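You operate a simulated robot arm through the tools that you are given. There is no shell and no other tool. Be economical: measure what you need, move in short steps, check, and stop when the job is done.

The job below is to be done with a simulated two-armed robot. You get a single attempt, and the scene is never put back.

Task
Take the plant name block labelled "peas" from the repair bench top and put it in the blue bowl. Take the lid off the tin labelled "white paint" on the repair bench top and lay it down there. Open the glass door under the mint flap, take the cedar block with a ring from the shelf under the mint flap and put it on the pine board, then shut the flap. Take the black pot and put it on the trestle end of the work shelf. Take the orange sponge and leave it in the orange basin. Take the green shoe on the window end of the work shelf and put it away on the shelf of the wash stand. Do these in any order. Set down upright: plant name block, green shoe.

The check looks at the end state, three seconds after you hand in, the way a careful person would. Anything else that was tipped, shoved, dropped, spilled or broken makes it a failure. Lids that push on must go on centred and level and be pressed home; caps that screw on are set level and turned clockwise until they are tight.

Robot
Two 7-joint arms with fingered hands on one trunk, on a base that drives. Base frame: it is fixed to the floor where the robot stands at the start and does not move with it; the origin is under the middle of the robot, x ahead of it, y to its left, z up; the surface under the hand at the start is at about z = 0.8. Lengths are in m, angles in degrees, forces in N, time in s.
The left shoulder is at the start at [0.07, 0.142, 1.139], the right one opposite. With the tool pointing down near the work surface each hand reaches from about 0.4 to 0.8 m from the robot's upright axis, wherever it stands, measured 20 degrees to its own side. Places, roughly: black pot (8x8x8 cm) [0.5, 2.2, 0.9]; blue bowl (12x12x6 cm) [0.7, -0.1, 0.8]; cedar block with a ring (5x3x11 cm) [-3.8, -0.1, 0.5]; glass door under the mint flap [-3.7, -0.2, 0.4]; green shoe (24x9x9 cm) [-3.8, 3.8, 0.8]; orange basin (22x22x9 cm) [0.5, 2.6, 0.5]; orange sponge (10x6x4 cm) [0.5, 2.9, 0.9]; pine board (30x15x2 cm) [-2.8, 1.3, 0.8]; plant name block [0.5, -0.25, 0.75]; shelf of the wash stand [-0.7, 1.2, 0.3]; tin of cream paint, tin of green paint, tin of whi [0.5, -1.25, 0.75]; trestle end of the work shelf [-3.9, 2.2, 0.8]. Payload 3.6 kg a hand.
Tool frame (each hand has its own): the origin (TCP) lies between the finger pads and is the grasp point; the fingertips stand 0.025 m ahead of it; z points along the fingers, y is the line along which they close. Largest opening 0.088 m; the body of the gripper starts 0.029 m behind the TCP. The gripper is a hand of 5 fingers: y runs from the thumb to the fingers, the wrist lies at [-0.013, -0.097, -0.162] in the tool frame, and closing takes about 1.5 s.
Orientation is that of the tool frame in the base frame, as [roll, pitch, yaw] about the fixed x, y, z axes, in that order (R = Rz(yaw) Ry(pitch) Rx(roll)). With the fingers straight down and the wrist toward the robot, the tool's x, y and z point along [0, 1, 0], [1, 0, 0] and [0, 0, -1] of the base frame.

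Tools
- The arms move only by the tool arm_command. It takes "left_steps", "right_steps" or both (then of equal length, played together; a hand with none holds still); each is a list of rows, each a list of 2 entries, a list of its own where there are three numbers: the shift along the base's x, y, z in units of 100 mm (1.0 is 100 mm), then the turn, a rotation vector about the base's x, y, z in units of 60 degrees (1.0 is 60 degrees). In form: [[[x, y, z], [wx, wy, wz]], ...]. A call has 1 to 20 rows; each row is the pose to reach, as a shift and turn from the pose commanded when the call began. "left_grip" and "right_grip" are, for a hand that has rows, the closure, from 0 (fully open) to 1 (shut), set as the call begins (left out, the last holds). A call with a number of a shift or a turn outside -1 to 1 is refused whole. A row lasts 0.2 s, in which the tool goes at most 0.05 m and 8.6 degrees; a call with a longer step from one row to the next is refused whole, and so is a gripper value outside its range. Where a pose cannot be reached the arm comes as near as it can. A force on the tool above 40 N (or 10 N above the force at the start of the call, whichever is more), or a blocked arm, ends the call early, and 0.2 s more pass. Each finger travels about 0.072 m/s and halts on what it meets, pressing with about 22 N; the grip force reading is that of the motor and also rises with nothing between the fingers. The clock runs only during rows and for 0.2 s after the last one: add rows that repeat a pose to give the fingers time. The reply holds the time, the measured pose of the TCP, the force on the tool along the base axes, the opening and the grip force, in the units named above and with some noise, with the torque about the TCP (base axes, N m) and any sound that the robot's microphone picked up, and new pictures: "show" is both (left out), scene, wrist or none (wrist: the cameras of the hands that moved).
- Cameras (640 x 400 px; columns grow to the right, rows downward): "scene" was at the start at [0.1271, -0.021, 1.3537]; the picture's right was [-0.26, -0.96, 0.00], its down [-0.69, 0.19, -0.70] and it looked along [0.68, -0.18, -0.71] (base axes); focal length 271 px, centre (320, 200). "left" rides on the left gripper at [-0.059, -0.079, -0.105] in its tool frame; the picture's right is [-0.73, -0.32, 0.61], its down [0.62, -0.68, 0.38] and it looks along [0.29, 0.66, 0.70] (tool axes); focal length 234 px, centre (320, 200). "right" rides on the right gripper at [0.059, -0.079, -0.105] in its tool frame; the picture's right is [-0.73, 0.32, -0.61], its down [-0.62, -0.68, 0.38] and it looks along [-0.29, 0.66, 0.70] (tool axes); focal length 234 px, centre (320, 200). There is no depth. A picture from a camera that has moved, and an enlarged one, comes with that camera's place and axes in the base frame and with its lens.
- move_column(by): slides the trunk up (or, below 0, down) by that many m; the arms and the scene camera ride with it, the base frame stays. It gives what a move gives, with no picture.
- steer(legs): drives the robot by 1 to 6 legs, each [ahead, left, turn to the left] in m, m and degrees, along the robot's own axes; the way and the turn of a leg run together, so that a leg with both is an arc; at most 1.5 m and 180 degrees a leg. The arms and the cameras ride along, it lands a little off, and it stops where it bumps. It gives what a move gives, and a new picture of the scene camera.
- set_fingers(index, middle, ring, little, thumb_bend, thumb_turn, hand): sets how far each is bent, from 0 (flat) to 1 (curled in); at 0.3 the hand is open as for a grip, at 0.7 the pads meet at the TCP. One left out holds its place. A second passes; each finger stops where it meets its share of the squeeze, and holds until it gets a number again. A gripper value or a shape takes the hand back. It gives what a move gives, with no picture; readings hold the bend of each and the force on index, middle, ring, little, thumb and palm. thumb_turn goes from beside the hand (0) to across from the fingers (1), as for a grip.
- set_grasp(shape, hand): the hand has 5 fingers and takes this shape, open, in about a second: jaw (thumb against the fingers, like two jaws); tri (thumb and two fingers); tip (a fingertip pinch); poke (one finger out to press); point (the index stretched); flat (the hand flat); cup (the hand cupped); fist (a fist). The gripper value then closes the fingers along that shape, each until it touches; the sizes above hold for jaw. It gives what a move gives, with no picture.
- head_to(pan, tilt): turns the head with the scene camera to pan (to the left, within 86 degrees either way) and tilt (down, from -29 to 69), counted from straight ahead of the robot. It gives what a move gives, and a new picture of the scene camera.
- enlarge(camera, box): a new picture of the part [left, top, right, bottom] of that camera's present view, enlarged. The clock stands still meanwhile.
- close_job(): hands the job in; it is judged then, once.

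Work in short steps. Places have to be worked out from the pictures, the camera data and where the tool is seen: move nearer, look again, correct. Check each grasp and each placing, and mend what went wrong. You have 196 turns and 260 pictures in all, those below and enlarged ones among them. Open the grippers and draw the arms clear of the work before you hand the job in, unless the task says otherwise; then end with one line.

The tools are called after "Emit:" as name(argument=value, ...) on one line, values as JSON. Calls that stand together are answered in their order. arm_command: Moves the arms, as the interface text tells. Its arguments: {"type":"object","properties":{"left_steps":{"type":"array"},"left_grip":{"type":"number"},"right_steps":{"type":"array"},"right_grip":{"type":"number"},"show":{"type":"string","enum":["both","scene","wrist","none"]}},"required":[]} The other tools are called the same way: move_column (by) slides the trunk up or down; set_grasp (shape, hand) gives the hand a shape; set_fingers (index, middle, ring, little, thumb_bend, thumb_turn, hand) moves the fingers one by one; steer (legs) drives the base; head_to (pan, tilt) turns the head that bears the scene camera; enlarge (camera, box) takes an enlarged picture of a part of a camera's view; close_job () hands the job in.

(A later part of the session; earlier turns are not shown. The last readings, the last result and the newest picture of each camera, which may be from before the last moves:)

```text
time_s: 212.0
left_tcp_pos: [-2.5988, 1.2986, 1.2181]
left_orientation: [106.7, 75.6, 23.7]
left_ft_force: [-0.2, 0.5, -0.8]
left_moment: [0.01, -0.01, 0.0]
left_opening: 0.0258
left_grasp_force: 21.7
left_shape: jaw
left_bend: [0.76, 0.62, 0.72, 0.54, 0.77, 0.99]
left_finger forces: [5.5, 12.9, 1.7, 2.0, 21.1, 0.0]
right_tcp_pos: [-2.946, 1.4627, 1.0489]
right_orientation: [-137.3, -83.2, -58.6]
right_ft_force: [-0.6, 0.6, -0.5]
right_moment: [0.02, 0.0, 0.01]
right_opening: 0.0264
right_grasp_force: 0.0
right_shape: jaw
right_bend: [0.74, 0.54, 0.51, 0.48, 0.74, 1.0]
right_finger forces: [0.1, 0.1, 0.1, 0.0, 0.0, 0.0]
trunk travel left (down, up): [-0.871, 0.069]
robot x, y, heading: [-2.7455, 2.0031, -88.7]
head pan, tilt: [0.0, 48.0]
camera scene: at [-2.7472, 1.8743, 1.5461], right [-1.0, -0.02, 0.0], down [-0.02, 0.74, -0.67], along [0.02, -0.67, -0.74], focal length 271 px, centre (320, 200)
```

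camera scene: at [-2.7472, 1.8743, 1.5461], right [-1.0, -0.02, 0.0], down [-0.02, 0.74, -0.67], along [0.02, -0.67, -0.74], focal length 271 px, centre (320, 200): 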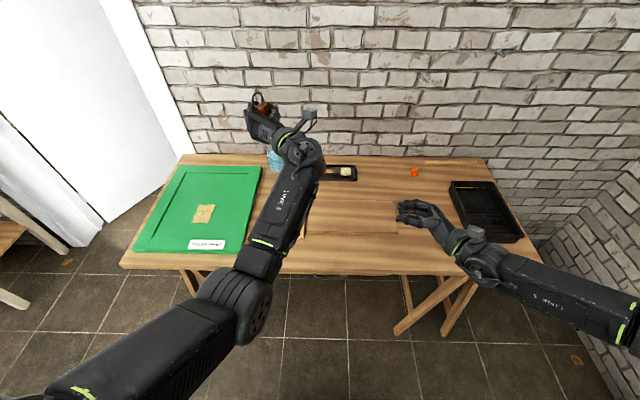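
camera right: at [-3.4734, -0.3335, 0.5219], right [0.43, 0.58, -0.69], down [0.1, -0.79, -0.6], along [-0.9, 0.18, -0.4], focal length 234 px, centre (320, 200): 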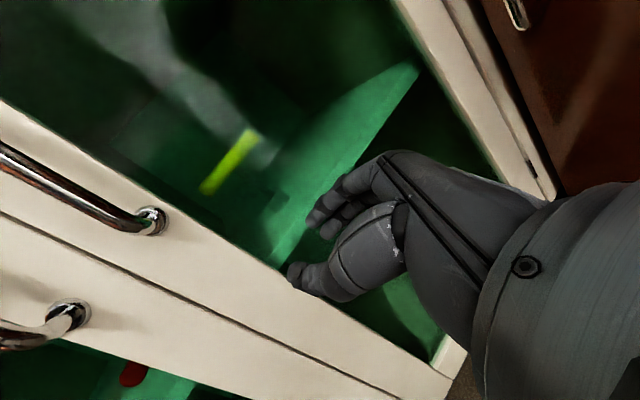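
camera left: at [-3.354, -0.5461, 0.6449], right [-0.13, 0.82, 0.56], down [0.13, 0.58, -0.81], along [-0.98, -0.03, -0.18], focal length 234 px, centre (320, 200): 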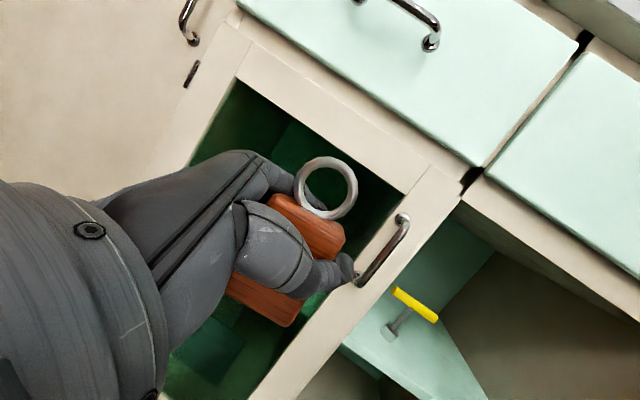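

Emit:
enlarge(camera="scene", box=[260, 140, 460, 280])

Emit:
enlarge(camera="left", box=[0, 0, 640, 400])

```text
2.86 times, centred on (360, 210) of scene
camera zoom: at [-2.7472, 1.8743, 1.5461], right [-1.0, -0.02, 0.0], down [-0.02, 0.74, -0.67], along [0.02, -0.67, -0.74], focal length 775 px, centre (206, 171)
```

zoom: 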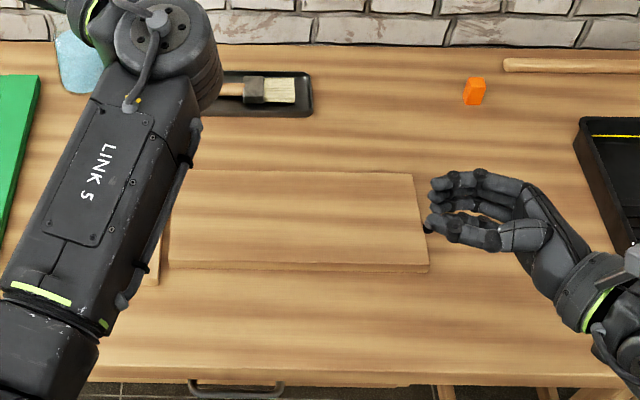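

```text
1.00 times, centred on (320, 200) of left (not enlarged: the box is as wide or as high as the picture)
camera zoom: at [-2.7025, 1.3888, 1.262], right [-0.4, -0.71, 0.58], down [-0.47, -0.39, -0.79], along [0.79, -0.59, -0.17], focal length 234 px, centre (320, 200)
```

zoom: 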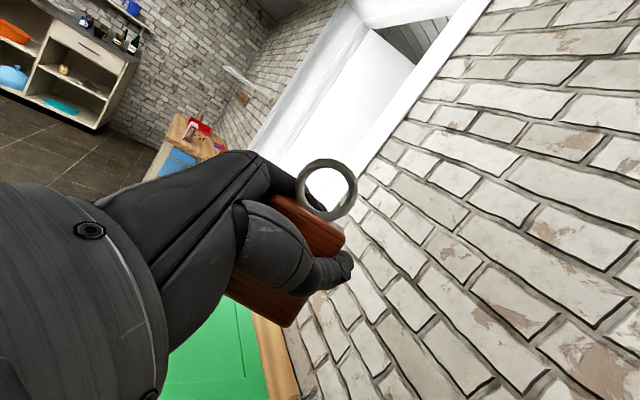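

The board spans x -2.99…-2.69, y 1.20…1.34, with its top at z≈0.80. I'll shift the base so the block is over it and lower the left hand while raising the right.

Emit:
steer(legs=[[0.025, -0.19, 0]])

Emit:
arm_command(left_steps=[[[0, 0, -0.3], [0, 0, 0]], [[0, 0, -0.6], [0, 0, 0]], [[0, 0, -1.0], [0, 0, 0]]], right_steps=[[[0, 0, 0.3], [0, 0, 0]], [[0, 0, 0.6], [0, 0, 0]], [[0, 0.2, 1.0], [0, 0, 0]]], show="none")

Emit:
move_column(by=-0.15)

Emit:
enlarge(camera="scene", box=[160, 80, 480, 280])

```text
time_s: 213.5
left_tcp_pos: [-2.7855, 1.2689, 1.2165]
left_orientation: [106.9, 75.7, 24.0]
left_ft_force: [0.0, -0.3, -0.9]
left_moment: [-0.02, 0.05, -0.05]
left_opening: 0.0257
left_grasp_force: 21.5
left_shape: jaw
left_bend: [0.76, 0.62, 0.72, 0.54, 0.77, 0.99]
left_finger forces: [5.4, 12.9, 1.8, 2.0, 21.1, 0.1]
right_tcp_pos: [-3.1294, 1.4307, 1.0484]
right_orientation: [-137.8, -83.2, -58.0]
right_ft_force: [-0.2, 0.6, 0.4]
right_moment: [0.02, -0.01, 0.01]
right_opening: 0.0269
right_grasp_force: 0.1
right_shape: jaw
right_bend: [0.74, 0.54, 0.51, 0.48, 0.74, 1.0]
right_finger forces: [0.1, 0.1, 0.0, 0.0, 0.1, 0.0]
trunk travel left (down, up): [-0.871, 0.069]
robot x, y, heading: [-2.9419, 1.9758, -88.7]
head pan, tilt: [0.0, 48.0]
camera scene: at [-2.9322, 1.8436, 1.546], right [-1.0, -0.03, 0.0], down [-0.02, 0.74, -0.67], along [0.02, -0.67, -0.74], focal length 271 px, centre (320, 200)
```

scene: 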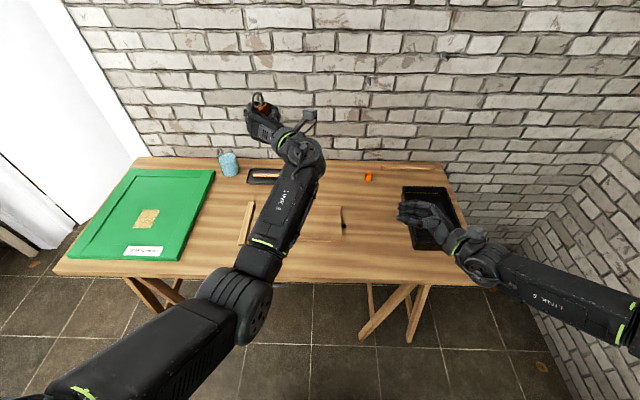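

```text
time_s: 214.3
left_tcp_pos: [-2.7857, 1.2692, 1.1174]
left_orientation: [106.4, 75.5, 23.5]
left_ft_force: [0.6, 0.9, -0.6]
left_moment: [-0.03, 0.04, 0.02]
left_opening: 0.0256
left_grasp_force: 21.6
left_shape: jaw
left_bend: [0.76, 0.62, 0.72, 0.54, 0.77, 0.99]
left_finger forces: [5.5, 12.8, 1.6, 2.2, 21.1, 0.1]
right_tcp_pos: [-3.1336, 1.4536, 1.1486]
right_orientation: [-137.4, -83.2, -58.4]
right_ft_force: [0.4, -0.6, 0.4]
right_moment: [-0.01, -0.03, 0.0]
right_opening: 0.0268
right_grasp_force: 0.1
right_shape: jaw
right_bend: [0.74, 0.54, 0.51, 0.48, 0.74, 1.0]
right_finger forces: [0.1, 0.0, 0.1, 0.1, 0.0, 0.1]
trunk travel left (down, up): [-0.871, 0.069]
robot x, y, heading: [-2.9357, 1.9701, -88.3]
head pan, tilt: [0.0, 48.0]
```

```text
time_s: 216.1
left_tcp_pos: [-2.785, 1.2686, 0.9656]
left_orientation: [107.1, 75.6, 24.2]
left_ft_force: [-0.7, -1.0, -1.2]
left_moment: [-0.01, 0.0, -0.02]
left_opening: 0.0257
left_grasp_force: 21.8
left_shape: jaw
left_bend: [0.76, 0.62, 0.72, 0.54, 0.77, 0.99]
left_finger forces: [5.4, 12.7, 1.6, 2.0, 20.9, 0.0]
right_tcp_pos: [-3.1327, 1.4523, 1.0]
right_orientation: [-137.6, -83.2, -58.2]
right_ft_force: [-0.2, 0.3, 0.7]
right_moment: [0.0, -0.04, 0.0]
right_opening: 0.0264
right_grasp_force: 0.0
right_shape: jaw
right_bend: [0.74, 0.54, 0.51, 0.48, 0.74, 1.0]
right_finger forces: [0.0, 0.1, 0.0, 0.1, 0.1, 0.0]
trunk travel left (down, up): [-0.721, 0.219]
robot x, y, heading: [-2.9355, 1.9723, -88.8]
head pan, tilt: [0.0, 48.0]
```

```text
2.00 times, centred on (320, 180) of scene
camera zoom: at [-2.935, 1.8434, 1.396], right [-1.0, -0.03, 0.0], down [-0.02, 0.74, -0.67], along [0.02, -0.67, -0.74], focal length 542 px, centre (320, 240)
```

zoom: 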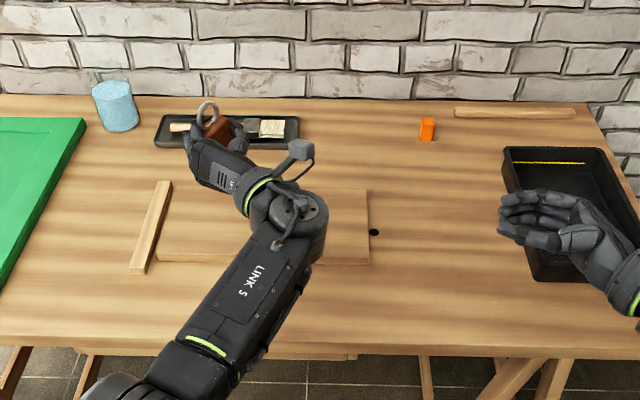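

The block is above the board. I'll lower it in steps.

Emit:
arm_command(left_steps=[[[0, 0, -0.25], [0, 0, 0]], [[0, 0, -0.5], [0, 0, 0]], [[0, 0, -0.7], [0, 0, 0]]], show="wrist")

Emit:
enlarge(camera="scene", box=[200, 100, 400, 240])

```text
time_s: 216.9
left_tcp_pos: [-2.785, 1.2693, 0.9551]
left_orientation: [107.3, 75.7, 24.3]
left_ft_force: [0.6, 0.1, -0.8]
left_moment: [0.01, -0.04, 0.0]
left_opening: 0.0259
left_grasp_force: 22.1
left_shape: jaw
left_bend: [0.76, 0.62, 0.72, 0.54, 0.77, 0.99]
left_finger forces: [5.4, 12.7, 1.6, 2.1, 21.1, 0.1]
left hand out of reach, approached as far as the arm can: row 1, 2, 3
right_tcp_pos: [-3.1323, 1.4517, 0.9984]
right_orientation: [-138.0, -83.2, -57.7]
right_ft_force: [-0.5, 0.5, -0.2]
right_moment: [0.01, 0.04, 0.01]
right_opening: 0.0267
right_grasp_force: 0.1
right_shape: jaw
right_bend: [0.74, 0.54, 0.51, 0.48, 0.74, 1.0]
right_finger forces: [0.0, 0.0, 0.0, 0.0, 0.0, 0.1]
trunk travel left (down, up): [-0.721, 0.219]
robot x, y, heading: [-2.9351, 1.9707, -88.6]
head pan, tilt: [0.0, 48.0]
camera left: at [-2.8881, 1.358, 1.001], right [-0.4, -0.71, 0.58], down [-0.47, -0.39, -0.79], along [0.79, -0.59, -0.18], focal length 234 px, centre (320, 200)
```

left: 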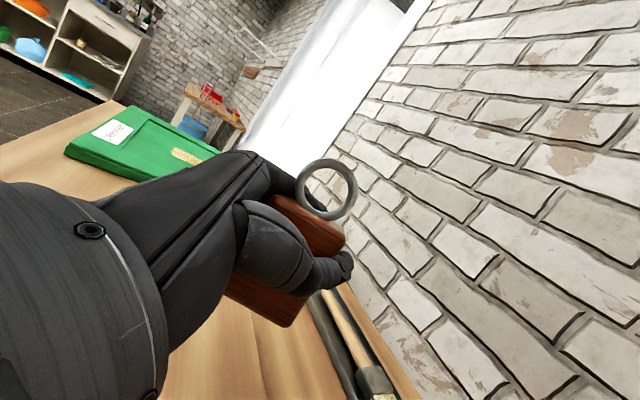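

```text
2.86 times, centred on (300, 170) of scene
camera zoom: at [-2.9351, 1.8433, 1.396], right [-1.0, -0.03, 0.0], down [-0.02, 0.74, -0.67], along [0.02, -0.67, -0.74], focal length 775 px, centre (377, 286)
```

zoom: 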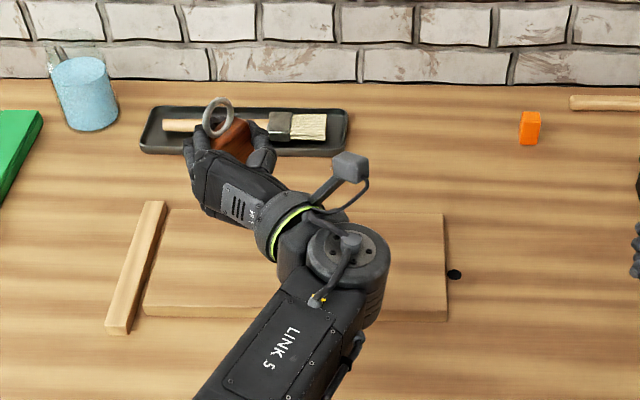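

The arm can't go lower on its own, so I'll use the trunk.

Emit:
move_column(by=-0.06)

Emit:
move_column(by=-0.012)

Emit:
enlarge(camera="left", box=[160, 130, 480, 400])

Emit:
enlarge(camera="scene", box=[200, 80, 400, 220])

```text
time_s: 217.9
left_tcp_pos: [-2.7853, 1.2682, 0.8958]
left_orientation: [107.2, 75.7, 24.3]
left_ft_force: [0.0, -0.4, -0.6]
left_moment: [0.0, 0.03, 0.02]
left_opening: 0.0262
left_grasp_force: 22.1
left_shape: jaw
left_bend: [0.76, 0.62, 0.72, 0.54, 0.77, 0.99]
left_finger forces: [5.5, 12.8, 1.6, 2.1, 21.0, 0.0]
right_tcp_pos: [-3.1331, 1.4529, 0.939]
right_orientation: [-138.1, -83.3, -57.7]
right_ft_force: [-0.6, 0.1, -0.8]
right_moment: [-0.01, 0.02, 0.03]
right_opening: 0.0265
right_grasp_force: 0.1
right_shape: jaw
right_bend: [0.74, 0.54, 0.51, 0.48, 0.74, 1.0]
right_finger forces: [0.1, 0.0, 0.0, 0.0, 0.0, 0.0]
trunk travel left (down, up): [-0.661, 0.279]
robot x, y, heading: [-2.9379, 1.9704, -88.7]
head pan, tilt: [0.0, 48.0]
```

```text
time_s: 218.5
left_tcp_pos: [-2.7847, 1.2694, 0.8848]
left_orientation: [107.3, 75.6, 24.3]
left_ft_force: [0.0, -0.6, -1.6]
left_moment: [-0.03, 0.03, -0.02]
left_opening: 0.0258
left_grasp_force: 22.6
left_shape: jaw
left_bend: [0.76, 0.62, 0.72, 0.54, 0.77, 0.99]
left_finger forces: [5.4, 12.7, 1.6, 2.1, 21.0, 0.0]
right_tcp_pos: [-3.1326, 1.4518, 0.9267]
right_orientation: [-138.1, -83.3, -57.8]
right_ft_force: [-0.3, -0.2, -0.4]
right_moment: [-0.01, 0.01, -0.02]
right_opening: 0.0265
right_grasp_force: 0.0
right_shape: jaw
right_bend: [0.74, 0.54, 0.51, 0.48, 0.74, 1.0]
right_finger forces: [0.1, 0.1, 0.0, 0.1, 0.0, 0.0]
trunk travel left (down, up): [-0.649, 0.291]
robot x, y, heading: [-2.9382, 1.9675, -88.4]
head pan, tilt: [0.0, 48.0]
```

```text
1.48 times, centred on (320, 265) of left
camera zoom: at [-2.888, 1.3581, 0.929], right [-0.4, -0.71, 0.58], down [-0.47, -0.39, -0.79], along [0.79, -0.59, -0.18], focal length 347 px, centre (320, 104)
```

zoom: 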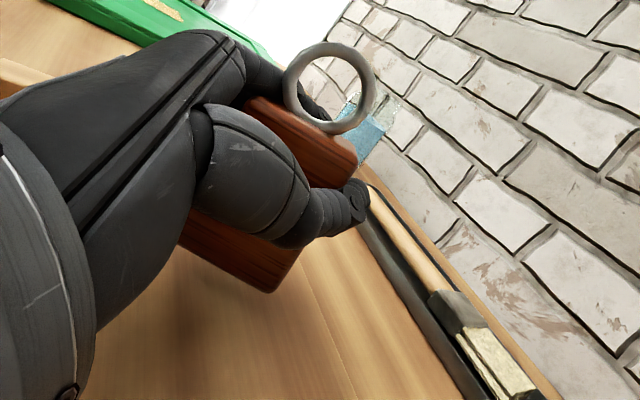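

```text
2.86 times, centred on (300, 150) of scene
camera zoom: at [-2.935, 1.8435, 1.324], right [-1.0, -0.03, 0.0], down [-0.02, 0.74, -0.67], along [0.02, -0.67, -0.74], focal length 775 px, centre (377, 343)
```

zoom: 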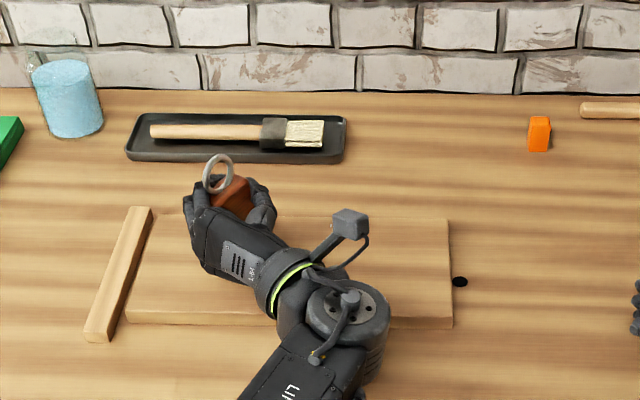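

It will land at about [-2.78, 1.262], well inside the board. Continuing down.

Emit:
move_column(by=-0.012)

Emit:
move_column(by=-0.008)

Emit:
enlarge(camera="left", box=[160, 130, 480, 400])

```text
time_s: 219.1
left_tcp_pos: [-2.7858, 1.27, 0.8752]
left_orientation: [105.4, 75.7, 22.5]
left_ft_force: [-0.4, -0.9, 16.2]
left_moment: [0.22, -0.4, -0.02]
left_opening: 0.0256
left_grasp_force: 22.4
left_shape: jaw
left_bend: [0.76, 0.61, 0.72, 0.53, 0.77, 0.99]
left_finger forces: [11.0, 11.7, 1.8, 2.3, 21.5, 0.1]
right_tcp_pos: [-3.1334, 1.4538, 0.9169]
right_orientation: [-138.2, -83.4, -57.5]
right_ft_force: [0.9, -0.5, -0.3]
right_moment: [-0.02, 0.01, 0.01]
right_opening: 0.0263
right_grasp_force: 0.0
right_shape: jaw
right_bend: [0.74, 0.54, 0.51, 0.48, 0.74, 1.0]
right_finger forces: [0.1, 0.1, 0.0, 0.0, 0.1, 0.0]
trunk travel left (down, up): [-0.637, 0.303]
robot x, y, heading: [-2.9377, 1.9704, -88.4]
head pan, tilt: [0.0, 48.0]
```

```text
time_s: 219.6
left_tcp_pos: [-2.7867, 1.2686, 0.8737]
left_orientation: [102.8, 75.8, 19.8]
left_ft_force: [0.8, 0.8, 23.7]
left_moment: [0.51, -0.63, 0.03]
left_opening: 0.0253
left_grasp_force: 22.3
left_shape: jaw
left_bend: [0.76, 0.6, 0.72, 0.52, 0.77, 0.98]
left_finger forces: [20.1, 12.9, 3.0, 2.2, 22.8, 0.0]
right_tcp_pos: [-3.132, 1.4538, 0.9087]
right_orientation: [-138.1, -83.3, -57.5]
right_ft_force: [0.5, -0.4, -0.6]
right_moment: [0.03, 0.01, 0.03]
right_opening: 0.0266
right_grasp_force: 0.0
right_shape: jaw
right_bend: [0.74, 0.54, 0.51, 0.48, 0.74, 1.0]
right_finger forces: [0.1, 0.0, 0.1, 0.0, 0.1, 0.1]
trunk travel left (down, up): [-0.629, 0.311]
robot x, y, heading: [-2.9387, 1.9718, -88.3]
head pan, tilt: [0.0, 48.0]
stopped: the force on the tool passed its limit at 41 N (the readings are from after the stop); the commanded pose is now the measured one
```

```text
1.48 times, centred on (320, 265) of left
camera zoom: at [-2.8891, 1.3586, 0.9169], right [-0.4, -0.7, 0.59], down [-0.46, -0.4, -0.79], along [0.79, -0.59, -0.16], focal length 347 px, centre (320, 104)
```

zoom: 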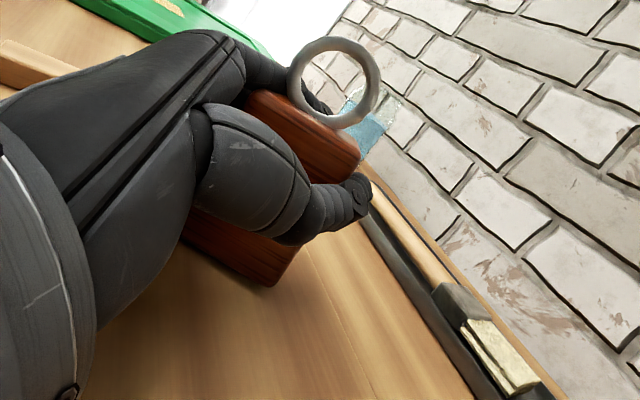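

The block is on the board. I'll ease up slightly and open the hand.

Emit:
move_column(by=0.004)

Emit:
arm_command(left_steps=[[[0, 0, 0], [0, 0, 0]], [[0, 0, 0], [0, 0, 0]], [[0, 0, 0], [0, 0, 0]], [[0, 0, 0], [0, 0, 0]], [[0, 0, 0], [0, 0, 0]], [[0, 0, 0], [0, 0, 0]]], left_grip=0, show="wrist")

Emit:
enlarge(camera="scene", box=[200, 80, 400, 220])

```text
time_s: 220.2
left_tcp_pos: [-2.786, 1.2692, 0.8746]
left_orientation: [104.2, 75.8, 21.3]
left_ft_force: [0.2, 0.5, 13.2]
left_moment: [0.24, -0.37, 0.0]
left_opening: 0.0253
left_grasp_force: 21.3
left_shape: jaw
left_bend: [0.76, 0.61, 0.72, 0.52, 0.77, 0.98]
left_finger forces: [14.6, 13.2, 2.6, 2.6, 23.0, 0.0]
right_tcp_pos: [-3.1325, 1.4542, 0.9124]
right_orientation: [-137.7, -83.5, -58.0]
right_ft_force: [-0.3, -1.0, 0.4]
right_moment: [0.03, -0.01, -0.02]
right_opening: 0.0263
right_grasp_force: 0.1
right_shape: jaw
right_bend: [0.74, 0.54, 0.51, 0.48, 0.74, 1.0]
right_finger forces: [0.0, 0.0, 0.0, 0.0, 0.0, 0.0]
trunk travel left (down, up): [-0.633, 0.307]
robot x, y, heading: [-2.9374, 1.9748, -88.5]
head pan, tilt: [0.0, 48.0]
```

```text
time_s: 221.6
left_tcp_pos: [-2.785, 1.2678, 0.8733]
left_orientation: [104.6, 75.8, 21.6]
left_ft_force: [0.6, 0.5, 5.5]
left_moment: [0.13, -0.14, -0.02]
left_opening: 0.0878
left_grasp_force: 0.0
left_shape: jaw
left_bend: [0.29, 0.3, 0.3, 0.3, 0.3, 0.98]
left_finger forces: [6.0, 0.1, 0.0, 0.0, 0.1, 0.1]
right_tcp_pos: [-3.1327, 1.453, 0.9113]
right_orientation: [-137.1, -83.3, -58.6]
right_ft_force: [-0.3, 0.9, 0.6]
right_moment: [0.02, 0.01, -0.02]
right_opening: 0.0267
right_grasp_force: 0.0
right_shape: jaw
right_bend: [0.74, 0.54, 0.51, 0.48, 0.74, 1.0]
right_finger forces: [0.0, 0.0, 0.0, 0.0, 0.0, 0.1]
trunk travel left (down, up): [-0.633, 0.307]
robot x, y, heading: [-2.9349, 1.9717, -88.6]
head pan, tilt: [0.0, 48.0]
camera left: at [-2.8885, 1.3582, 0.9173], right [-0.4, -0.7, 0.59], down [-0.46, -0.4, -0.79], along [0.79, -0.59, -0.17], focal length 234 px, centre (320, 200)
```

left: 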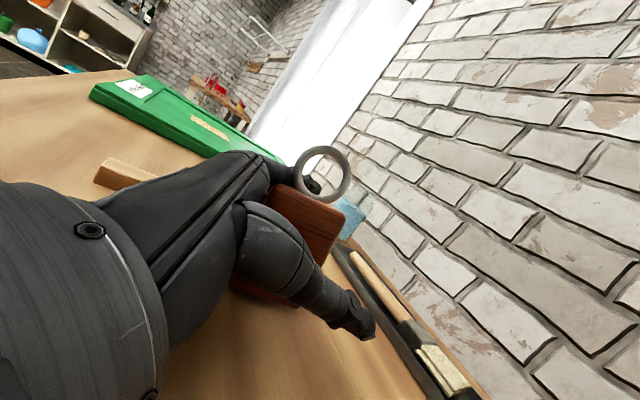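

```text
2.86 times, centred on (300, 150) of scene
camera zoom: at [-2.9352, 1.8443, 1.3084], right [-1.0, -0.03, 0.0], down [-0.02, 0.74, -0.67], along [0.02, -0.67, -0.74], focal length 775 px, centre (377, 343)
```

zoom: 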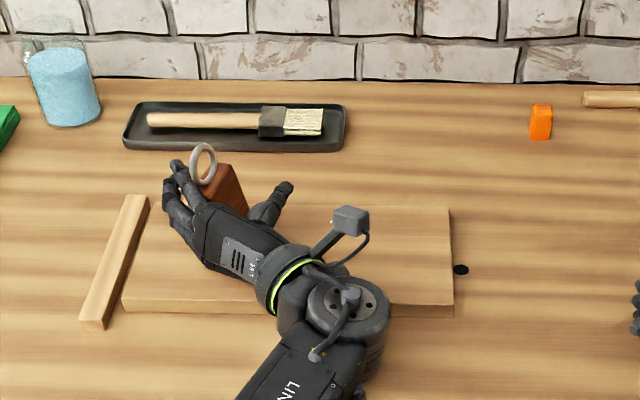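

The block stands on the board. I'll lift 1 cm and back straight out.

Emit:
move_column(by=0.01)

Emit:
steer(legs=[[-0.12, -0.015, 0], [-0.15, 0, 0]])

Emit:
enlarge(camera="scene", box=[200, 60, 400, 200])

```text
time_s: 222.1
left_tcp_pos: [-2.7859, 1.2686, 0.8827]
left_orientation: [105.0, 75.8, 22.2]
left_ft_force: [-0.5, 0.5, 0.0]
left_moment: [-0.02, -0.02, -0.02]
left_opening: 0.0875
left_grasp_force: 0.1
left_shape: jaw
left_bend: [0.3, 0.3, 0.3, 0.3, 0.3, 0.98]
left_finger forces: [0.0, 0.0, 0.0, 0.0, 0.1, 0.0]
right_tcp_pos: [-3.1317, 1.4529, 0.9217]
right_orientation: [-138.3, -83.3, -57.6]
right_ft_force: [-0.4, -0.5, -0.4]
right_moment: [-0.03, 0.03, 0.01]
right_opening: 0.0263
right_grasp_force: 0.1
right_shape: jaw
right_bend: [0.74, 0.54, 0.51, 0.48, 0.74, 1.0]
right_finger forces: [0.0, 0.0, 0.0, 0.1, 0.0, 0.0]
trunk travel left (down, up): [-0.643, 0.297]
robot x, y, heading: [-2.9372, 1.9722, -88.5]
head pan, tilt: [0.0, 48.0]
```

```text
time_s: 224.3
left_tcp_pos: [-2.8078, 1.5362, 0.8829]
left_orientation: [105.0, 75.8, 22.0]
left_ft_force: [0.7, 0.5, -0.1]
left_moment: [0.05, 0.01, 0.0]
left_opening: 0.0878
left_grasp_force: 0.1
left_shape: jaw
left_bend: [0.3, 0.3, 0.3, 0.3, 0.3, 0.98]
left_finger forces: [0.0, 0.0, 0.0, 0.0, 0.0, 0.0]
right_tcp_pos: [-3.1556, 1.722, 0.9217]
right_orientation: [-137.3, -83.4, -58.7]
right_ft_force: [-0.5, 0.1, 0.6]
right_moment: [0.02, -0.01, 0.04]
right_opening: 0.0265
right_grasp_force: 0.1
right_shape: jaw
right_bend: [0.74, 0.54, 0.51, 0.48, 0.74, 1.0]
right_finger forces: [0.0, 0.0, 0.0, 0.0, 0.0, 0.1]
trunk travel left (down, up): [-0.643, 0.297]
robot x, y, heading: [-2.9579, 2.2407, -88.5]
head pan, tilt: [0.0, 48.0]
camera scene: at [-2.9574, 2.1128, 1.3183], right [-1.0, -0.02, 0.0], down [-0.02, 0.74, -0.67], along [0.02, -0.67, -0.74], focal length 271 px, centre (320, 200)
```

scene: 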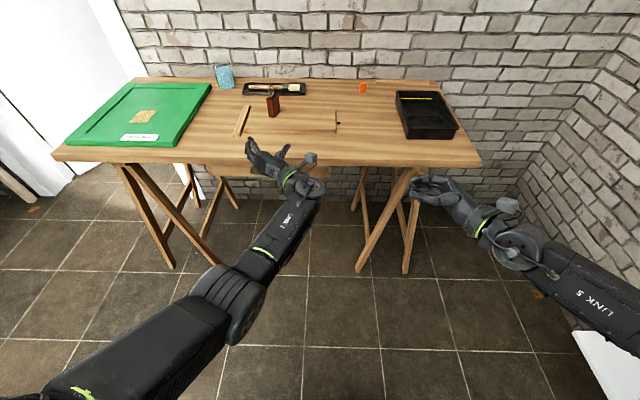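

```text
2.86 times, centred on (300, 130) of scene
camera zoom: at [-2.9574, 2.1128, 1.3183], right [-1.0, -0.02, 0.0], down [-0.02, 0.74, -0.67], along [0.02, -0.67, -0.74], focal length 775 px, centre (377, 400)
```

zoom: 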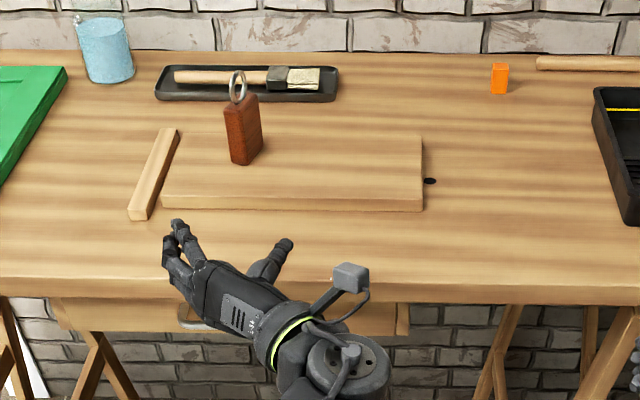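

The cedar block stands on the pine board. I'll back off and return both hands to the pointing-down pose.

Emit:
steer(legs=[[-0.4, 0, 0]])

Emit:
arm_command(left_steps=[[[0, 0.1, 0.05], [0.091, -0.063, -0.079]], [[0, 0.2, 0.1], [0.183, -0.125, -0.157]], [[0, 0.3, 0.15], [0.274, -0.188, -0.236]], [[0, 0.4, 0.2], [0.366, -0.25, -0.315]], [[0, 0.5, 0.25], [0.457, -0.313, -0.394]], [[0, 0.6, 0.3], [0.549, -0.375, -0.472]], [[0, 0.7, 0.35], [0.64, -0.438, -0.551]]], right_steps=[[[0, 0, 0], [0.01, 0.101, 0.02]], [[0, 0, 0], [0.02, 0.203, 0.039]], [[0, 0, 0], [0.03, 0.304, 0.059]], [[0, 0, 0], [0.04, 0.405, 0.078]], [[0, 0, 0], [0.05, 0.506, 0.098]], [[0, 0, 0], [0.06, 0.608, 0.117]], [[0, 0, 0], [0.07, 0.709, 0.137]]], right_grip=0, show="none")

Emit:
arm_command(left_steps=[[[0, 0.1, 0.05], [0.091, -0.063, -0.079]], [[0, 0.2, 0.1], [0.183, -0.125, -0.157]], [[0, 0.3, 0.15], [0.274, -0.188, -0.236]], [[0, 0.4, 0.2], [0.366, -0.25, -0.315]], [[0, 0.5, 0.25], [0.457, -0.313, -0.394]], [[0, 0.6, 0.3], [0.549, -0.375, -0.472]], [[0, 0.7, 0.35], [0.64, -0.438, -0.551]]], right_steps=[[[0, 0, 0], [0.01, 0.101, 0.02]], [[0, 0, 0], [0.02, 0.203, 0.039]], [[0, 0, 0], [0.03, 0.304, 0.059]], [[0, 0, 0], [0.04, 0.405, 0.078]], [[0, 0, 0], [0.05, 0.506, 0.098]], [[0, 0, 0], [0.06, 0.608, 0.117]], [[0, 0, 0], [0.07, 0.709, 0.137]]], show="none")

```text
time_s: 226.8
left_tcp_pos: [-2.8184, 1.9328, 0.8819]
left_orientation: [104.4, 75.7, 21.4]
left_ft_force: [0.1, -0.3, 1.0]
left_moment: [0.02, -0.01, 0.02]
left_opening: 0.0878
left_grasp_force: 0.2
left_shape: jaw
left_bend: [0.3, 0.3, 0.3, 0.3, 0.3, 0.98]
left_finger forces: [0.0, 0.0, 0.1, 0.0, 0.0, 0.1]
right_tcp_pos: [-3.1639, 2.1185, 0.9204]
right_orientation: [-137.8, -83.3, -58.1]
right_ft_force: [-0.3, 0.6, 0.4]
right_moment: [0.0, -0.01, 0.0]
right_opening: 0.0266
right_grasp_force: 0.0
right_shape: jaw
right_bend: [0.74, 0.54, 0.51, 0.48, 0.74, 1.0]
right_finger forces: [0.0, 0.0, 0.0, 0.0, 0.0, 0.0]
trunk travel left (down, up): [-0.643, 0.297]
robot x, y, heading: [-2.9682, 2.635, -88.9]
head pan, tilt: [0.0, 48.0]
camera scene: at [-2.9667, 2.5095, 1.3183], right [-1.0, -0.02, 0.0], down [-0.02, 0.74, -0.67], along [0.02, -0.67, -0.74], focal length 271 px, centre (320, 200)
```

scene: 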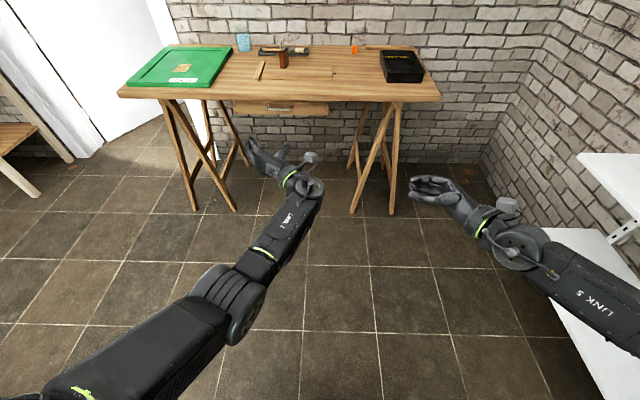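

```text
time_s: 228.4
left_tcp_pos: [-2.8181, 2.0033, 0.918]
left_orientation: [147.5, 34.4, 24.4]
left_ft_force: [0.0, 0.9, -0.7]
left_moment: [-0.01, 0.0, -0.01]
left_opening: 0.088
left_grasp_force: 0.1
left_shape: jaw
left_bend: [0.3, 0.3, 0.3, 0.3, 0.3, 0.98]
left_finger forces: [0.1, 0.0, 0.0, 0.0, 0.0, 0.0]
right_tcp_pos: [-3.1646, 2.1178, 0.9209]
right_orientation: [178.9, -42.4, -8.2]
right_ft_force: [-0.4, 0.0, 0.2]
right_moment: [0.01, -0.04, 0.01]
right_opening: 0.0876
right_grasp_force: 0.0
right_shape: jaw
right_bend: [0.3, 0.3, 0.3, 0.3, 0.3, 0.98]
right_finger forces: [0.0, 0.0, 0.1, 0.1, 0.0, 0.0]
trunk travel left (down, up): [-0.643, 0.297]
robot x, y, heading: [-2.9683, 2.6403, -88.8]
head pan, tilt: [0.0, 48.0]
```

```text
time_s: 229.7
left_tcp_pos: [-2.764, 2.0336, 0.8756]
left_orientation: [170.3, 0.0, 11.2]
left_ft_force: [0.0, -0.2, 0.1]
left_moment: [-0.01, -0.02, -0.02]
left_opening: 0.0878
left_grasp_force: 0.1
left_shape: jaw
left_bend: [0.3, 0.3, 0.3, 0.3, 0.3, 0.98]
left_finger forces: [0.1, 0.0, 0.1, 0.1, 0.0, 0.0]
left hand out of reach, approached as far as the arm can: row 4, 5, 6
right_tcp_pos: [-3.165, 2.1183, 0.9201]
right_orientation: [179.3, -10.3, -2.0]
right_ft_force: [0.8, 0.2, 0.7]
right_moment: [0.0, 0.0, 0.0]
right_opening: 0.0876
right_grasp_force: 0.1
right_shape: jaw
right_bend: [0.3, 0.3, 0.3, 0.3, 0.3, 0.98]
right_finger forces: [0.0, 0.0, 0.0, 0.1, 0.0, 0.0]
trunk travel left (down, up): [-0.643, 0.297]
robot x, y, heading: [-2.9658, 2.6361, -88.9]
head pan, tilt: [0.0, 48.0]
stopped in row 6 (left hand): the arm was blocked; the commanded pose is now the measured one
```

Nearly reset. I'll raise the trunk and finish the small remaining rotations.

Emit:
move_column(by=0.2)

Emit:
arm_command(left_steps=[[[0, 0, 0.1], [0.05, 0.01, -0.06]], [[0, 0, 0.2], [0.1, 0.02, -0.12]], [[0, 0, 0.2], [0.16, 0.03, -0.187]]], right_steps=[[[0, 0, 0.1], [0, 0.06, 0.01]], [[0, 0, 0.2], [0, 0.12, 0.02]], [[0, 0, 0.2], [0, 0.17, 0.03]]], show="none")

Emit:
steer(legs=[[-0.55, 0, 0], [0, 0, -91], [0, -0.55, 0]])

```text
time_s: 231.9
left_tcp_pos: [-2.7635, 2.034, 1.076]
left_orientation: [170.5, 0.0, 11.3]
left_ft_force: [0.0, 0.5, -0.4]
left_moment: [0.03, -0.02, -0.02]
left_opening: 0.0879
left_grasp_force: 0.1
left_shape: jaw
left_bend: [0.3, 0.3, 0.3, 0.3, 0.3, 0.98]
left_finger forces: [0.0, 0.0, 0.1, 0.0, 0.1, 0.1]
right_tcp_pos: [-3.1646, 2.1185, 1.1209]
right_orientation: [179.3, -10.2, -1.9]
right_ft_force: [-0.2, 0.4, 0.5]
right_moment: [0.01, -0.02, -0.02]
right_opening: 0.0876
right_grasp_force: 0.1
right_shape: jaw
right_bend: [0.3, 0.3, 0.3, 0.3, 0.3, 0.98]
right_finger forces: [0.0, 0.0, 0.0, 0.0, 0.1, 0.1]
trunk travel left (down, up): [-0.843, 0.097]
robot x, y, heading: [-2.9657, 2.6374, -88.7]
head pan, tilt: [0.0, 48.0]
```

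```text
time_s: 232.7
left_tcp_pos: [-2.743, 1.9978, 1.0601]
left_orientation: [-179.9, -0.5, 1.2]
left_ft_force: [-0.3, 0.2, 0.2]
left_moment: [0.01, 0.01, -0.02]
left_opening: 0.0879
left_grasp_force: 0.1
left_shape: jaw
left_bend: [0.3, 0.3, 0.3, 0.3, 0.3, 0.98]
left_finger forces: [0.1, 0.1, 0.0, 0.0, 0.1, 0.0]
left hand out of reach, approached as far as the arm can: row 1, 2, 3
right_tcp_pos: [-3.1654, 2.1172, 1.1407]
right_orientation: [179.1, 0.0, 0.0]
right_ft_force: [-0.7, -0.3, 0.1]
right_moment: [0.04, 0.0, 0.01]
right_opening: 0.0875
right_grasp_force: 0.0
right_shape: jaw
right_bend: [0.3, 0.3, 0.3, 0.3, 0.3, 0.98]
right_finger forces: [0.1, 0.0, 0.0, 0.0, 0.1, 0.0]
trunk travel left (down, up): [-0.843, 0.097]
robot x, y, heading: [-2.9681, 2.6388, -88.9]
head pan, tilt: [0.0, 48.0]
```

```text
time_s: 242.5
left_tcp_pos: [-3.6257, 3.5405, 1.0611]
left_orientation: [180.0, -0.2, -90.7]
left_ft_force: [-0.9, 0.6, 0.0]
left_moment: [0.0, 0.02, -0.05]
left_opening: 0.0879
left_grasp_force: 0.0
left_shape: jaw
left_bend: [0.3, 0.3, 0.3, 0.3, 0.3, 0.98]
left_finger forces: [0.0, 0.0, 0.0, 0.1, 0.0, 0.1]
right_tcp_pos: [-3.4882, 3.9562, 1.1409]
right_orientation: [179.0, 0.0, -92.0]
right_ft_force: [-0.7, 0.6, -0.5]
right_moment: [-0.01, 0.01, 0.0]
right_opening: 0.0875
right_grasp_force: 0.1
right_shape: jaw
right_bend: [0.3, 0.3, 0.3, 0.3, 0.3, 0.98]
right_finger forces: [0.0, 0.0, 0.0, 0.0, 0.0, 0.1]
trunk travel left (down, up): [-0.843, 0.097]
robot x, y, heading: [-2.9773, 3.7434, 179.3]
head pan, tilt: [0.0, 48.0]
camera scene: at [-3.1074, 3.744, 1.5182], right [0.01, 1.0, 0.0], down [0.74, -0.01, -0.67], along [-0.67, 0.01, -0.74], focal length 271 px, centre (320, 200)
```

scene: 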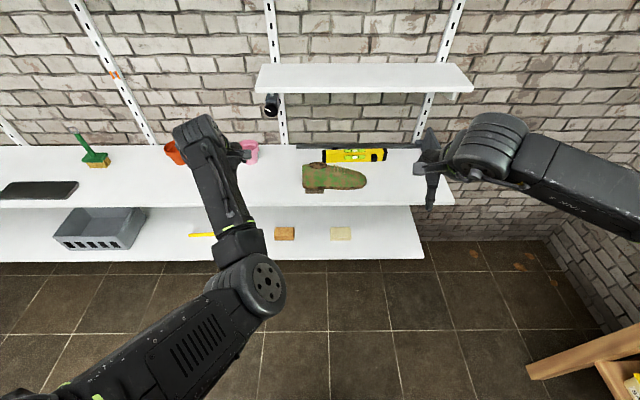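

The green shoe is at about [-3.81, 3.81], toe toward +y. I'll zoom in to see its shape.

Emit:
enlarge(camera="scene", box=[280, 130, 400, 210])

Emit:
enlarge(camera="right", box=[0, 0, 640, 400])

```text
5.00 times, centred on (340, 170) of scene
camera zoom: at [-3.1074, 3.744, 1.5182], right [0.01, 1.0, 0.0], down [0.74, -0.01, -0.67], along [-0.67, 0.01, -0.74], focal length 1356 px, centre (220, 350)
```

zoom: 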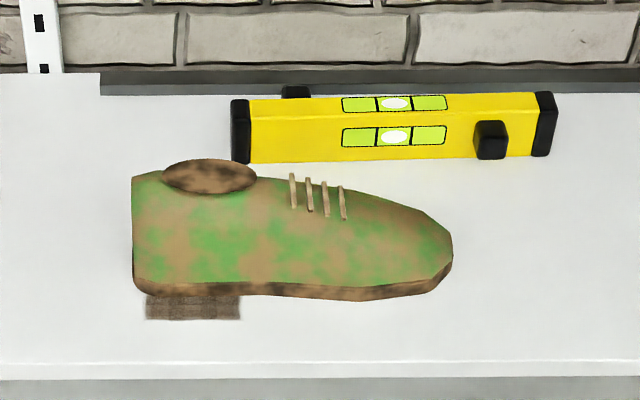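

```text
1.00 times, centred on (320, 200) of right (not enlarged: the box is as wide or as high as the picture)
camera zoom: at [-3.4109, 3.8939, 1.2443], right [-0.29, 0.74, 0.61], down [0.7, 0.6, -0.39], along [-0.66, 0.31, -0.68], focal length 234 px, centre (320, 200)
```

zoom: 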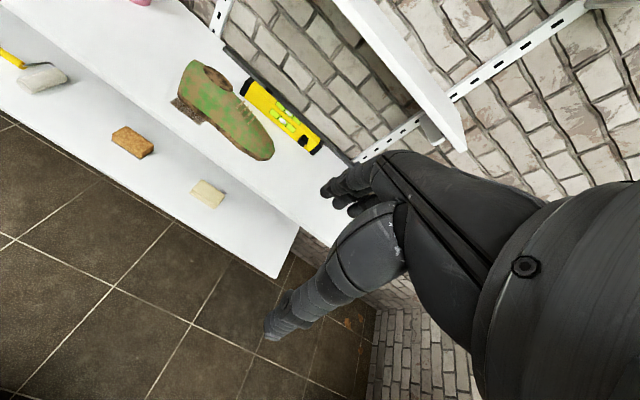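

The shoe stands upright with its axis at x≈-3.83. I'll prepare the right hand above it: pull the left back, drive 0.2 m closer, and lower the trunk.

Emit:
arm_command(left_steps=[[[0.3, 0, 0], [0, 0, 0]], [[0.6, 0, 0], [0, 0, 0]], [[1.0, 0, 0], [0, 0, 0]]], right_steps=[[[0, -0.3, 0], [0, 0, 0]], [[0, -0.6, 0], [0, 0, 0]], [[0, -1.0, 0], [0, 0, 0]]], show="none")

Emit:
steer(legs=[[0.2, 0, 0]])

Emit:
move_column(by=-0.14)

Emit:
arm_command(right_steps=[[[-0.3, -0.3, 0], [0, 0, 0]], [[-0.6, -0.6, 0], [0, 0, 0]], [[-1.0, -0.85, 0], [0, 0, 0]]], show="both")

```text
time_s: 243.5
left_tcp_pos: [-3.5879, 3.4966, 1.037]
left_orientation: [178.4, -3.9, -87.6]
left_ft_force: [-0.3, 0.3, 0.7]
left_moment: [0.05, -0.01, -0.06]
left_opening: 0.088
left_grasp_force: 0.1
left_shape: jaw
left_bend: [0.3, 0.3, 0.3, 0.3, 0.3, 0.98]
left_finger forces: [0.0, 0.0, 0.0, 0.1, 0.0, 0.1]
left hand out of reach, approached as far as the arm can: row 1, 2, 3
right_tcp_pos: [-3.488, 3.8556, 1.142]
right_orientation: [179.1, -0.1, -92.1]
right_ft_force: [0.4, 0.5, 0.1]
right_moment: [-0.01, 0.02, -0.02]
right_opening: 0.0877
right_grasp_force: 0.0
right_shape: jaw
right_bend: [0.3, 0.3, 0.3, 0.3, 0.3, 0.98]
right_finger forces: [0.0, 0.0, 0.0, 0.1, 0.0, 0.0]
trunk travel left (down, up): [-0.843, 0.097]
robot x, y, heading: [-2.9764, 3.7422, 179.4]
head pan, tilt: [0.0, 48.0]
stopped in row 3 (left hand): the arm was blocked; the commanded pose is now the measured one
```

```text
time_s: 245.2
left_tcp_pos: [-3.7881, 3.4965, 1.0365]
left_orientation: [178.4, -4.0, -87.5]
left_ft_force: [-0.6, -0.3, 0.0]
left_moment: [0.02, 0.02, -0.01]
left_opening: 0.0877
left_grasp_force: 0.0
left_shape: jaw
left_bend: [0.3, 0.3, 0.3, 0.3, 0.3, 0.98]
left_finger forces: [0.0, 0.0, 0.1, 0.0, 0.1, 0.0]
right_tcp_pos: [-3.6887, 3.8558, 1.1432]
right_orientation: [179.1, -0.1, -92.1]
right_ft_force: [0.9, 0.5, 0.2]
right_moment: [0.02, 0.03, 0.01]
right_opening: 0.0878
right_grasp_force: 0.1
right_shape: jaw
right_bend: [0.3, 0.3, 0.3, 0.3, 0.3, 0.98]
right_finger forces: [0.0, 0.0, 0.0, 0.1, 0.0, 0.1]
trunk travel left (down, up): [-0.843, 0.097]
robot x, y, heading: [-3.1822, 3.7467, 179.3]
head pan, tilt: [0.0, 48.0]
camera scene: at [-3.3075, 3.7466, 1.5185], right [0.01, 1.0, 0.0], down [0.74, -0.01, -0.67], along [-0.67, 0.01, -0.74], focal length 271 px, centre (320, 200)
```

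scene: 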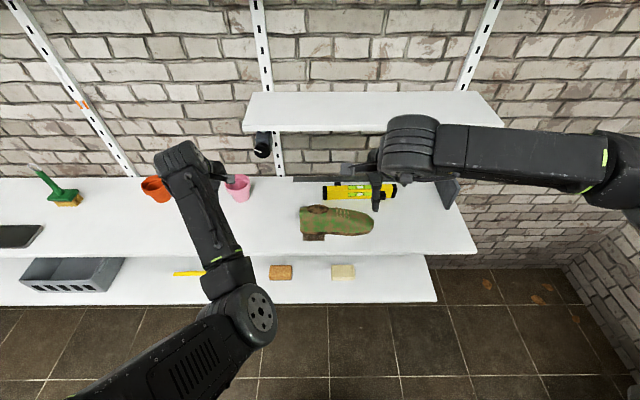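

```text
time_s: 246.8
left_tcp_pos: [-3.7898, 3.4956, 0.896]
left_orientation: [178.5, -4.0, -87.4]
left_ft_force: [0.7, -0.1, -0.1]
left_moment: [0.0, -0.01, 0.02]
left_opening: 0.0879
left_grasp_force: 0.0
left_shape: jaw
left_bend: [0.3, 0.3, 0.3, 0.3, 0.3, 0.98]
left_finger forces: [0.0, 0.0, 0.0, 0.0, 0.0, 0.0]
right_tcp_pos: [-3.6898, 3.8563, 1.0023]
right_orientation: [179.3, 0.0, -92.0]
right_ft_force: [0.8, 0.3, 0.2]
right_moment: [-0.01, -0.01, -0.01]
right_opening: 0.0878
right_grasp_force: 0.0
right_shape: jaw
right_bend: [0.3, 0.3, 0.3, 0.3, 0.3, 0.98]
right_finger forces: [0.0, 0.1, 0.0, 0.1, 0.0, 0.0]
trunk travel left (down, up): [-0.703, 0.237]
robot x, y, heading: [-3.1837, 3.7437, 179.4]
head pan, tilt: [0.0, 48.0]
```

```text
time_s: 247.6
left_tcp_pos: [-3.7902, 3.4941, 0.8949]
left_orientation: [178.7, -3.9, -87.5]
left_ft_force: [0.5, -0.4, 1.1]
left_moment: [0.01, 0.02, -0.01]
left_opening: 0.088
left_grasp_force: 0.0
left_shape: jaw
left_bend: [0.3, 0.3, 0.3, 0.3, 0.3, 0.98]
left_finger forces: [0.0, 0.1, 0.0, 0.0, 0.0, 0.0]
right_tcp_pos: [-3.7903, 3.7681, 1.0012]
right_orientation: [179.0, 0.2, -92.0]
right_ft_force: [-0.8, -0.6, 0.7]
right_moment: [0.02, 0.0, -0.01]
right_opening: 0.0877
right_grasp_force: 0.2
right_shape: jaw
right_bend: [0.3, 0.3, 0.3, 0.3, 0.3, 0.98]
right_finger forces: [0.1, 0.0, 0.0, 0.0, 0.0, 0.0]
trunk travel left (down, up): [-0.703, 0.237]
robot x, y, heading: [-3.1805, 3.745, 179.2]
head pan, tilt: [0.0, 48.0]
camera scene: at [-3.311, 3.7451, 1.3781], right [0.01, 1.0, 0.0], down [0.74, -0.01, -0.67], along [-0.67, 0.01, -0.74], focal length 271 px, centre (320, 200)
camera right: at [-3.7127, 3.7061, 1.1058], right [-0.29, 0.74, 0.61], down [0.7, 0.6, -0.39], along [-0.66, 0.31, -0.69], focal length 234 px, centre (320, 200)
```

scene: 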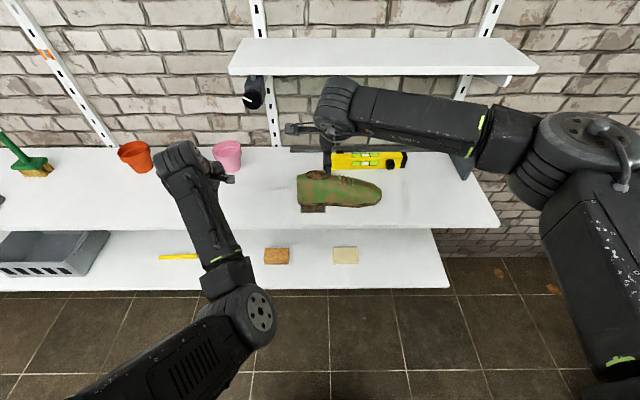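
right: 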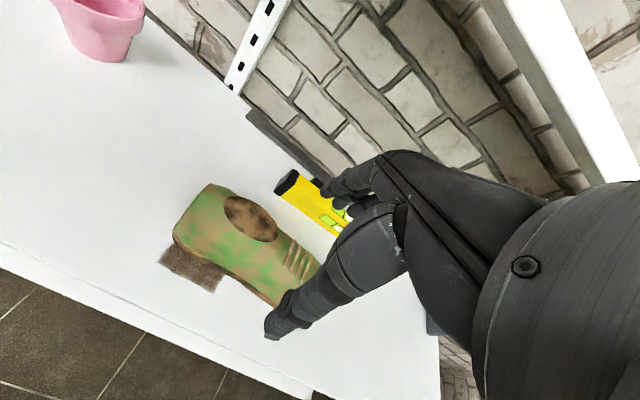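

The shoe's opening is at [-3.842, 3.74, 0.885]. I'll position over the instep just in front of it and come partway down.

Emit:
arm_command(right_steps=[[[-0.25, 0.05, -0.1], [0, 0, 0]], [[-0.5, 0.1, -0.3], [0, 0, 0]], [[-0.5, 0.1, -0.6], [0, 0, 0]], [[-0.5, 0.1, -0.8], [0, 0, 0]]], show="wrist")

```text
time_s: 248.6
left_tcp_pos: [-3.7907, 3.4955, 0.8939]
left_orientation: [178.6, -4.1, -87.4]
left_ft_force: [0.2, 0.3, -0.4]
left_moment: [0.02, -0.01, 0.0]
left_opening: 0.0878
left_grasp_force: 0.1
left_shape: jaw
left_bend: [0.3, 0.3, 0.3, 0.3, 0.3, 0.98]
left_finger forces: [0.0, 0.0, 0.0, 0.1, 0.0, 0.0]
right_tcp_pos: [-3.8398, 3.7817, 0.9217]
right_orientation: [179.1, 0.0, -92.0]
right_ft_force: [1.0, -0.5, -0.7]
right_moment: [0.02, 0.01, -0.02]
right_opening: 0.0876
right_grasp_force: 0.1
right_shape: jaw
right_bend: [0.3, 0.3, 0.3, 0.3, 0.3, 0.98]
right_finger forces: [0.0, 0.0, 0.0, 0.0, 0.0, 0.0]
trunk travel left (down, up): [-0.703, 0.237]
robot x, y, heading: [-3.1814, 3.7459, 179.3]
head pan, tilt: [0.0, 48.0]
camera right: at [-3.7623, 3.7189, 1.0248], right [-0.29, 0.74, 0.61], down [0.7, 0.6, -0.39], along [-0.66, 0.31, -0.69], focal length 234 px, centre (320, 200)
```

right: 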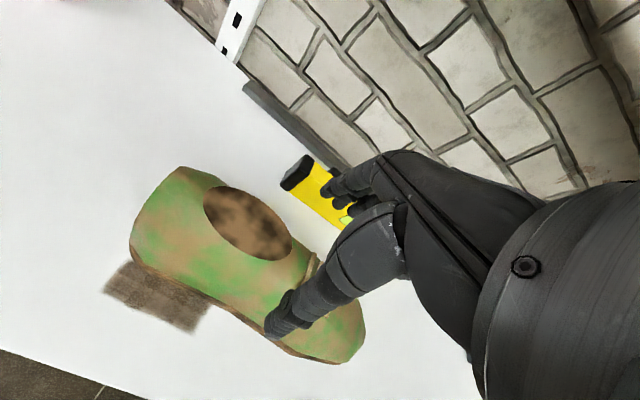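

The sole is nearly as wide as my opening, but the upper should be narrower. I'll shift slightly toward the toe and descend in small steps, watching the force.

Emit:
arm_command(right_steps=[[[-0.03, 0.15, -0.15], [0, 0, 0]], [[-0.03, 0.15, -0.3], [0, 0, 0]]], show="none")

Emit:
arm_command(right_steps=[[[0, 0, -0.08], [0, 0, 0]], [[0, 0, -0.16], [0, 0, 0]]], show="wrist")

```text
time_s: 249.2
left_tcp_pos: [-3.7908, 3.4959, 0.8963]
left_orientation: [178.5, -4.1, -87.3]
left_ft_force: [-0.7, -0.4, 0.1]
left_moment: [0.0, 0.02, -0.01]
left_opening: 0.0879
left_grasp_force: 0.1
left_shape: jaw
left_bend: [0.3, 0.3, 0.3, 0.3, 0.3, 0.98]
left_finger forces: [0.0, 0.0, 0.1, 0.0, 0.0, 0.0]
right_tcp_pos: [-3.8436, 3.7959, 0.893]
right_orientation: [179.0, 0.0, -91.8]
right_ft_force: [-0.6, 0.6, -0.3]
right_moment: [0.0, -0.05, -0.02]
right_opening: 0.0877
right_grasp_force: 0.1
right_shape: jaw
right_bend: [0.3, 0.3, 0.3, 0.3, 0.3, 0.98]
right_finger forces: [0.0, 0.1, 0.0, 0.0, 0.0, 0.0]
trunk travel left (down, up): [-0.703, 0.237]
robot x, y, heading: [-3.1795, 3.7452, 179.7]
head pan, tilt: [0.0, 48.0]
```

```text
time_s: 249.8
left_tcp_pos: [-3.789, 3.4941, 0.8954]
left_orientation: [178.5, -4.1, -87.4]
left_ft_force: [0.2, 0.0, -0.9]
left_moment: [-0.02, 0.01, 0.01]
left_opening: 0.0877
left_grasp_force: 0.0
left_shape: jaw
left_bend: [0.3, 0.3, 0.3, 0.3, 0.3, 0.98]
left_finger forces: [0.0, 0.1, 0.0, 0.0, 0.1, 0.0]
right_tcp_pos: [-3.8426, 3.7954, 0.8753]
right_orientation: [179.0, 0.0, -92.0]
right_ft_force: [-0.8, -0.4, -0.7]
right_moment: [-0.01, 0.02, 0.0]
right_opening: 0.0878
right_grasp_force: 0.1
right_shape: jaw
right_bend: [0.3, 0.3, 0.3, 0.3, 0.3, 0.98]
right_finger forces: [0.1, 0.1, 0.0, 0.1, 0.0, 0.0]
trunk travel left (down, up): [-0.703, 0.237]
robot x, y, heading: [-3.1798, 3.7449, 179.5]
head pan, tilt: [0.0, 48.0]
camera right: at [-3.7649, 3.7337, 0.9792], right [-0.29, 0.74, 0.61], down [0.7, 0.6, -0.39], along [-0.66, 0.31, -0.68], focal length 234 px, centre (320, 200)
```

right: 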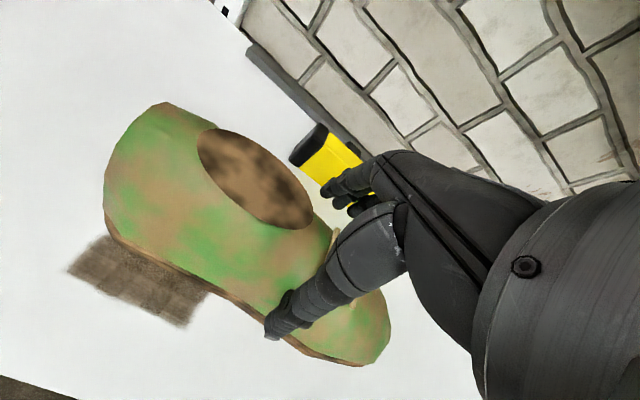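

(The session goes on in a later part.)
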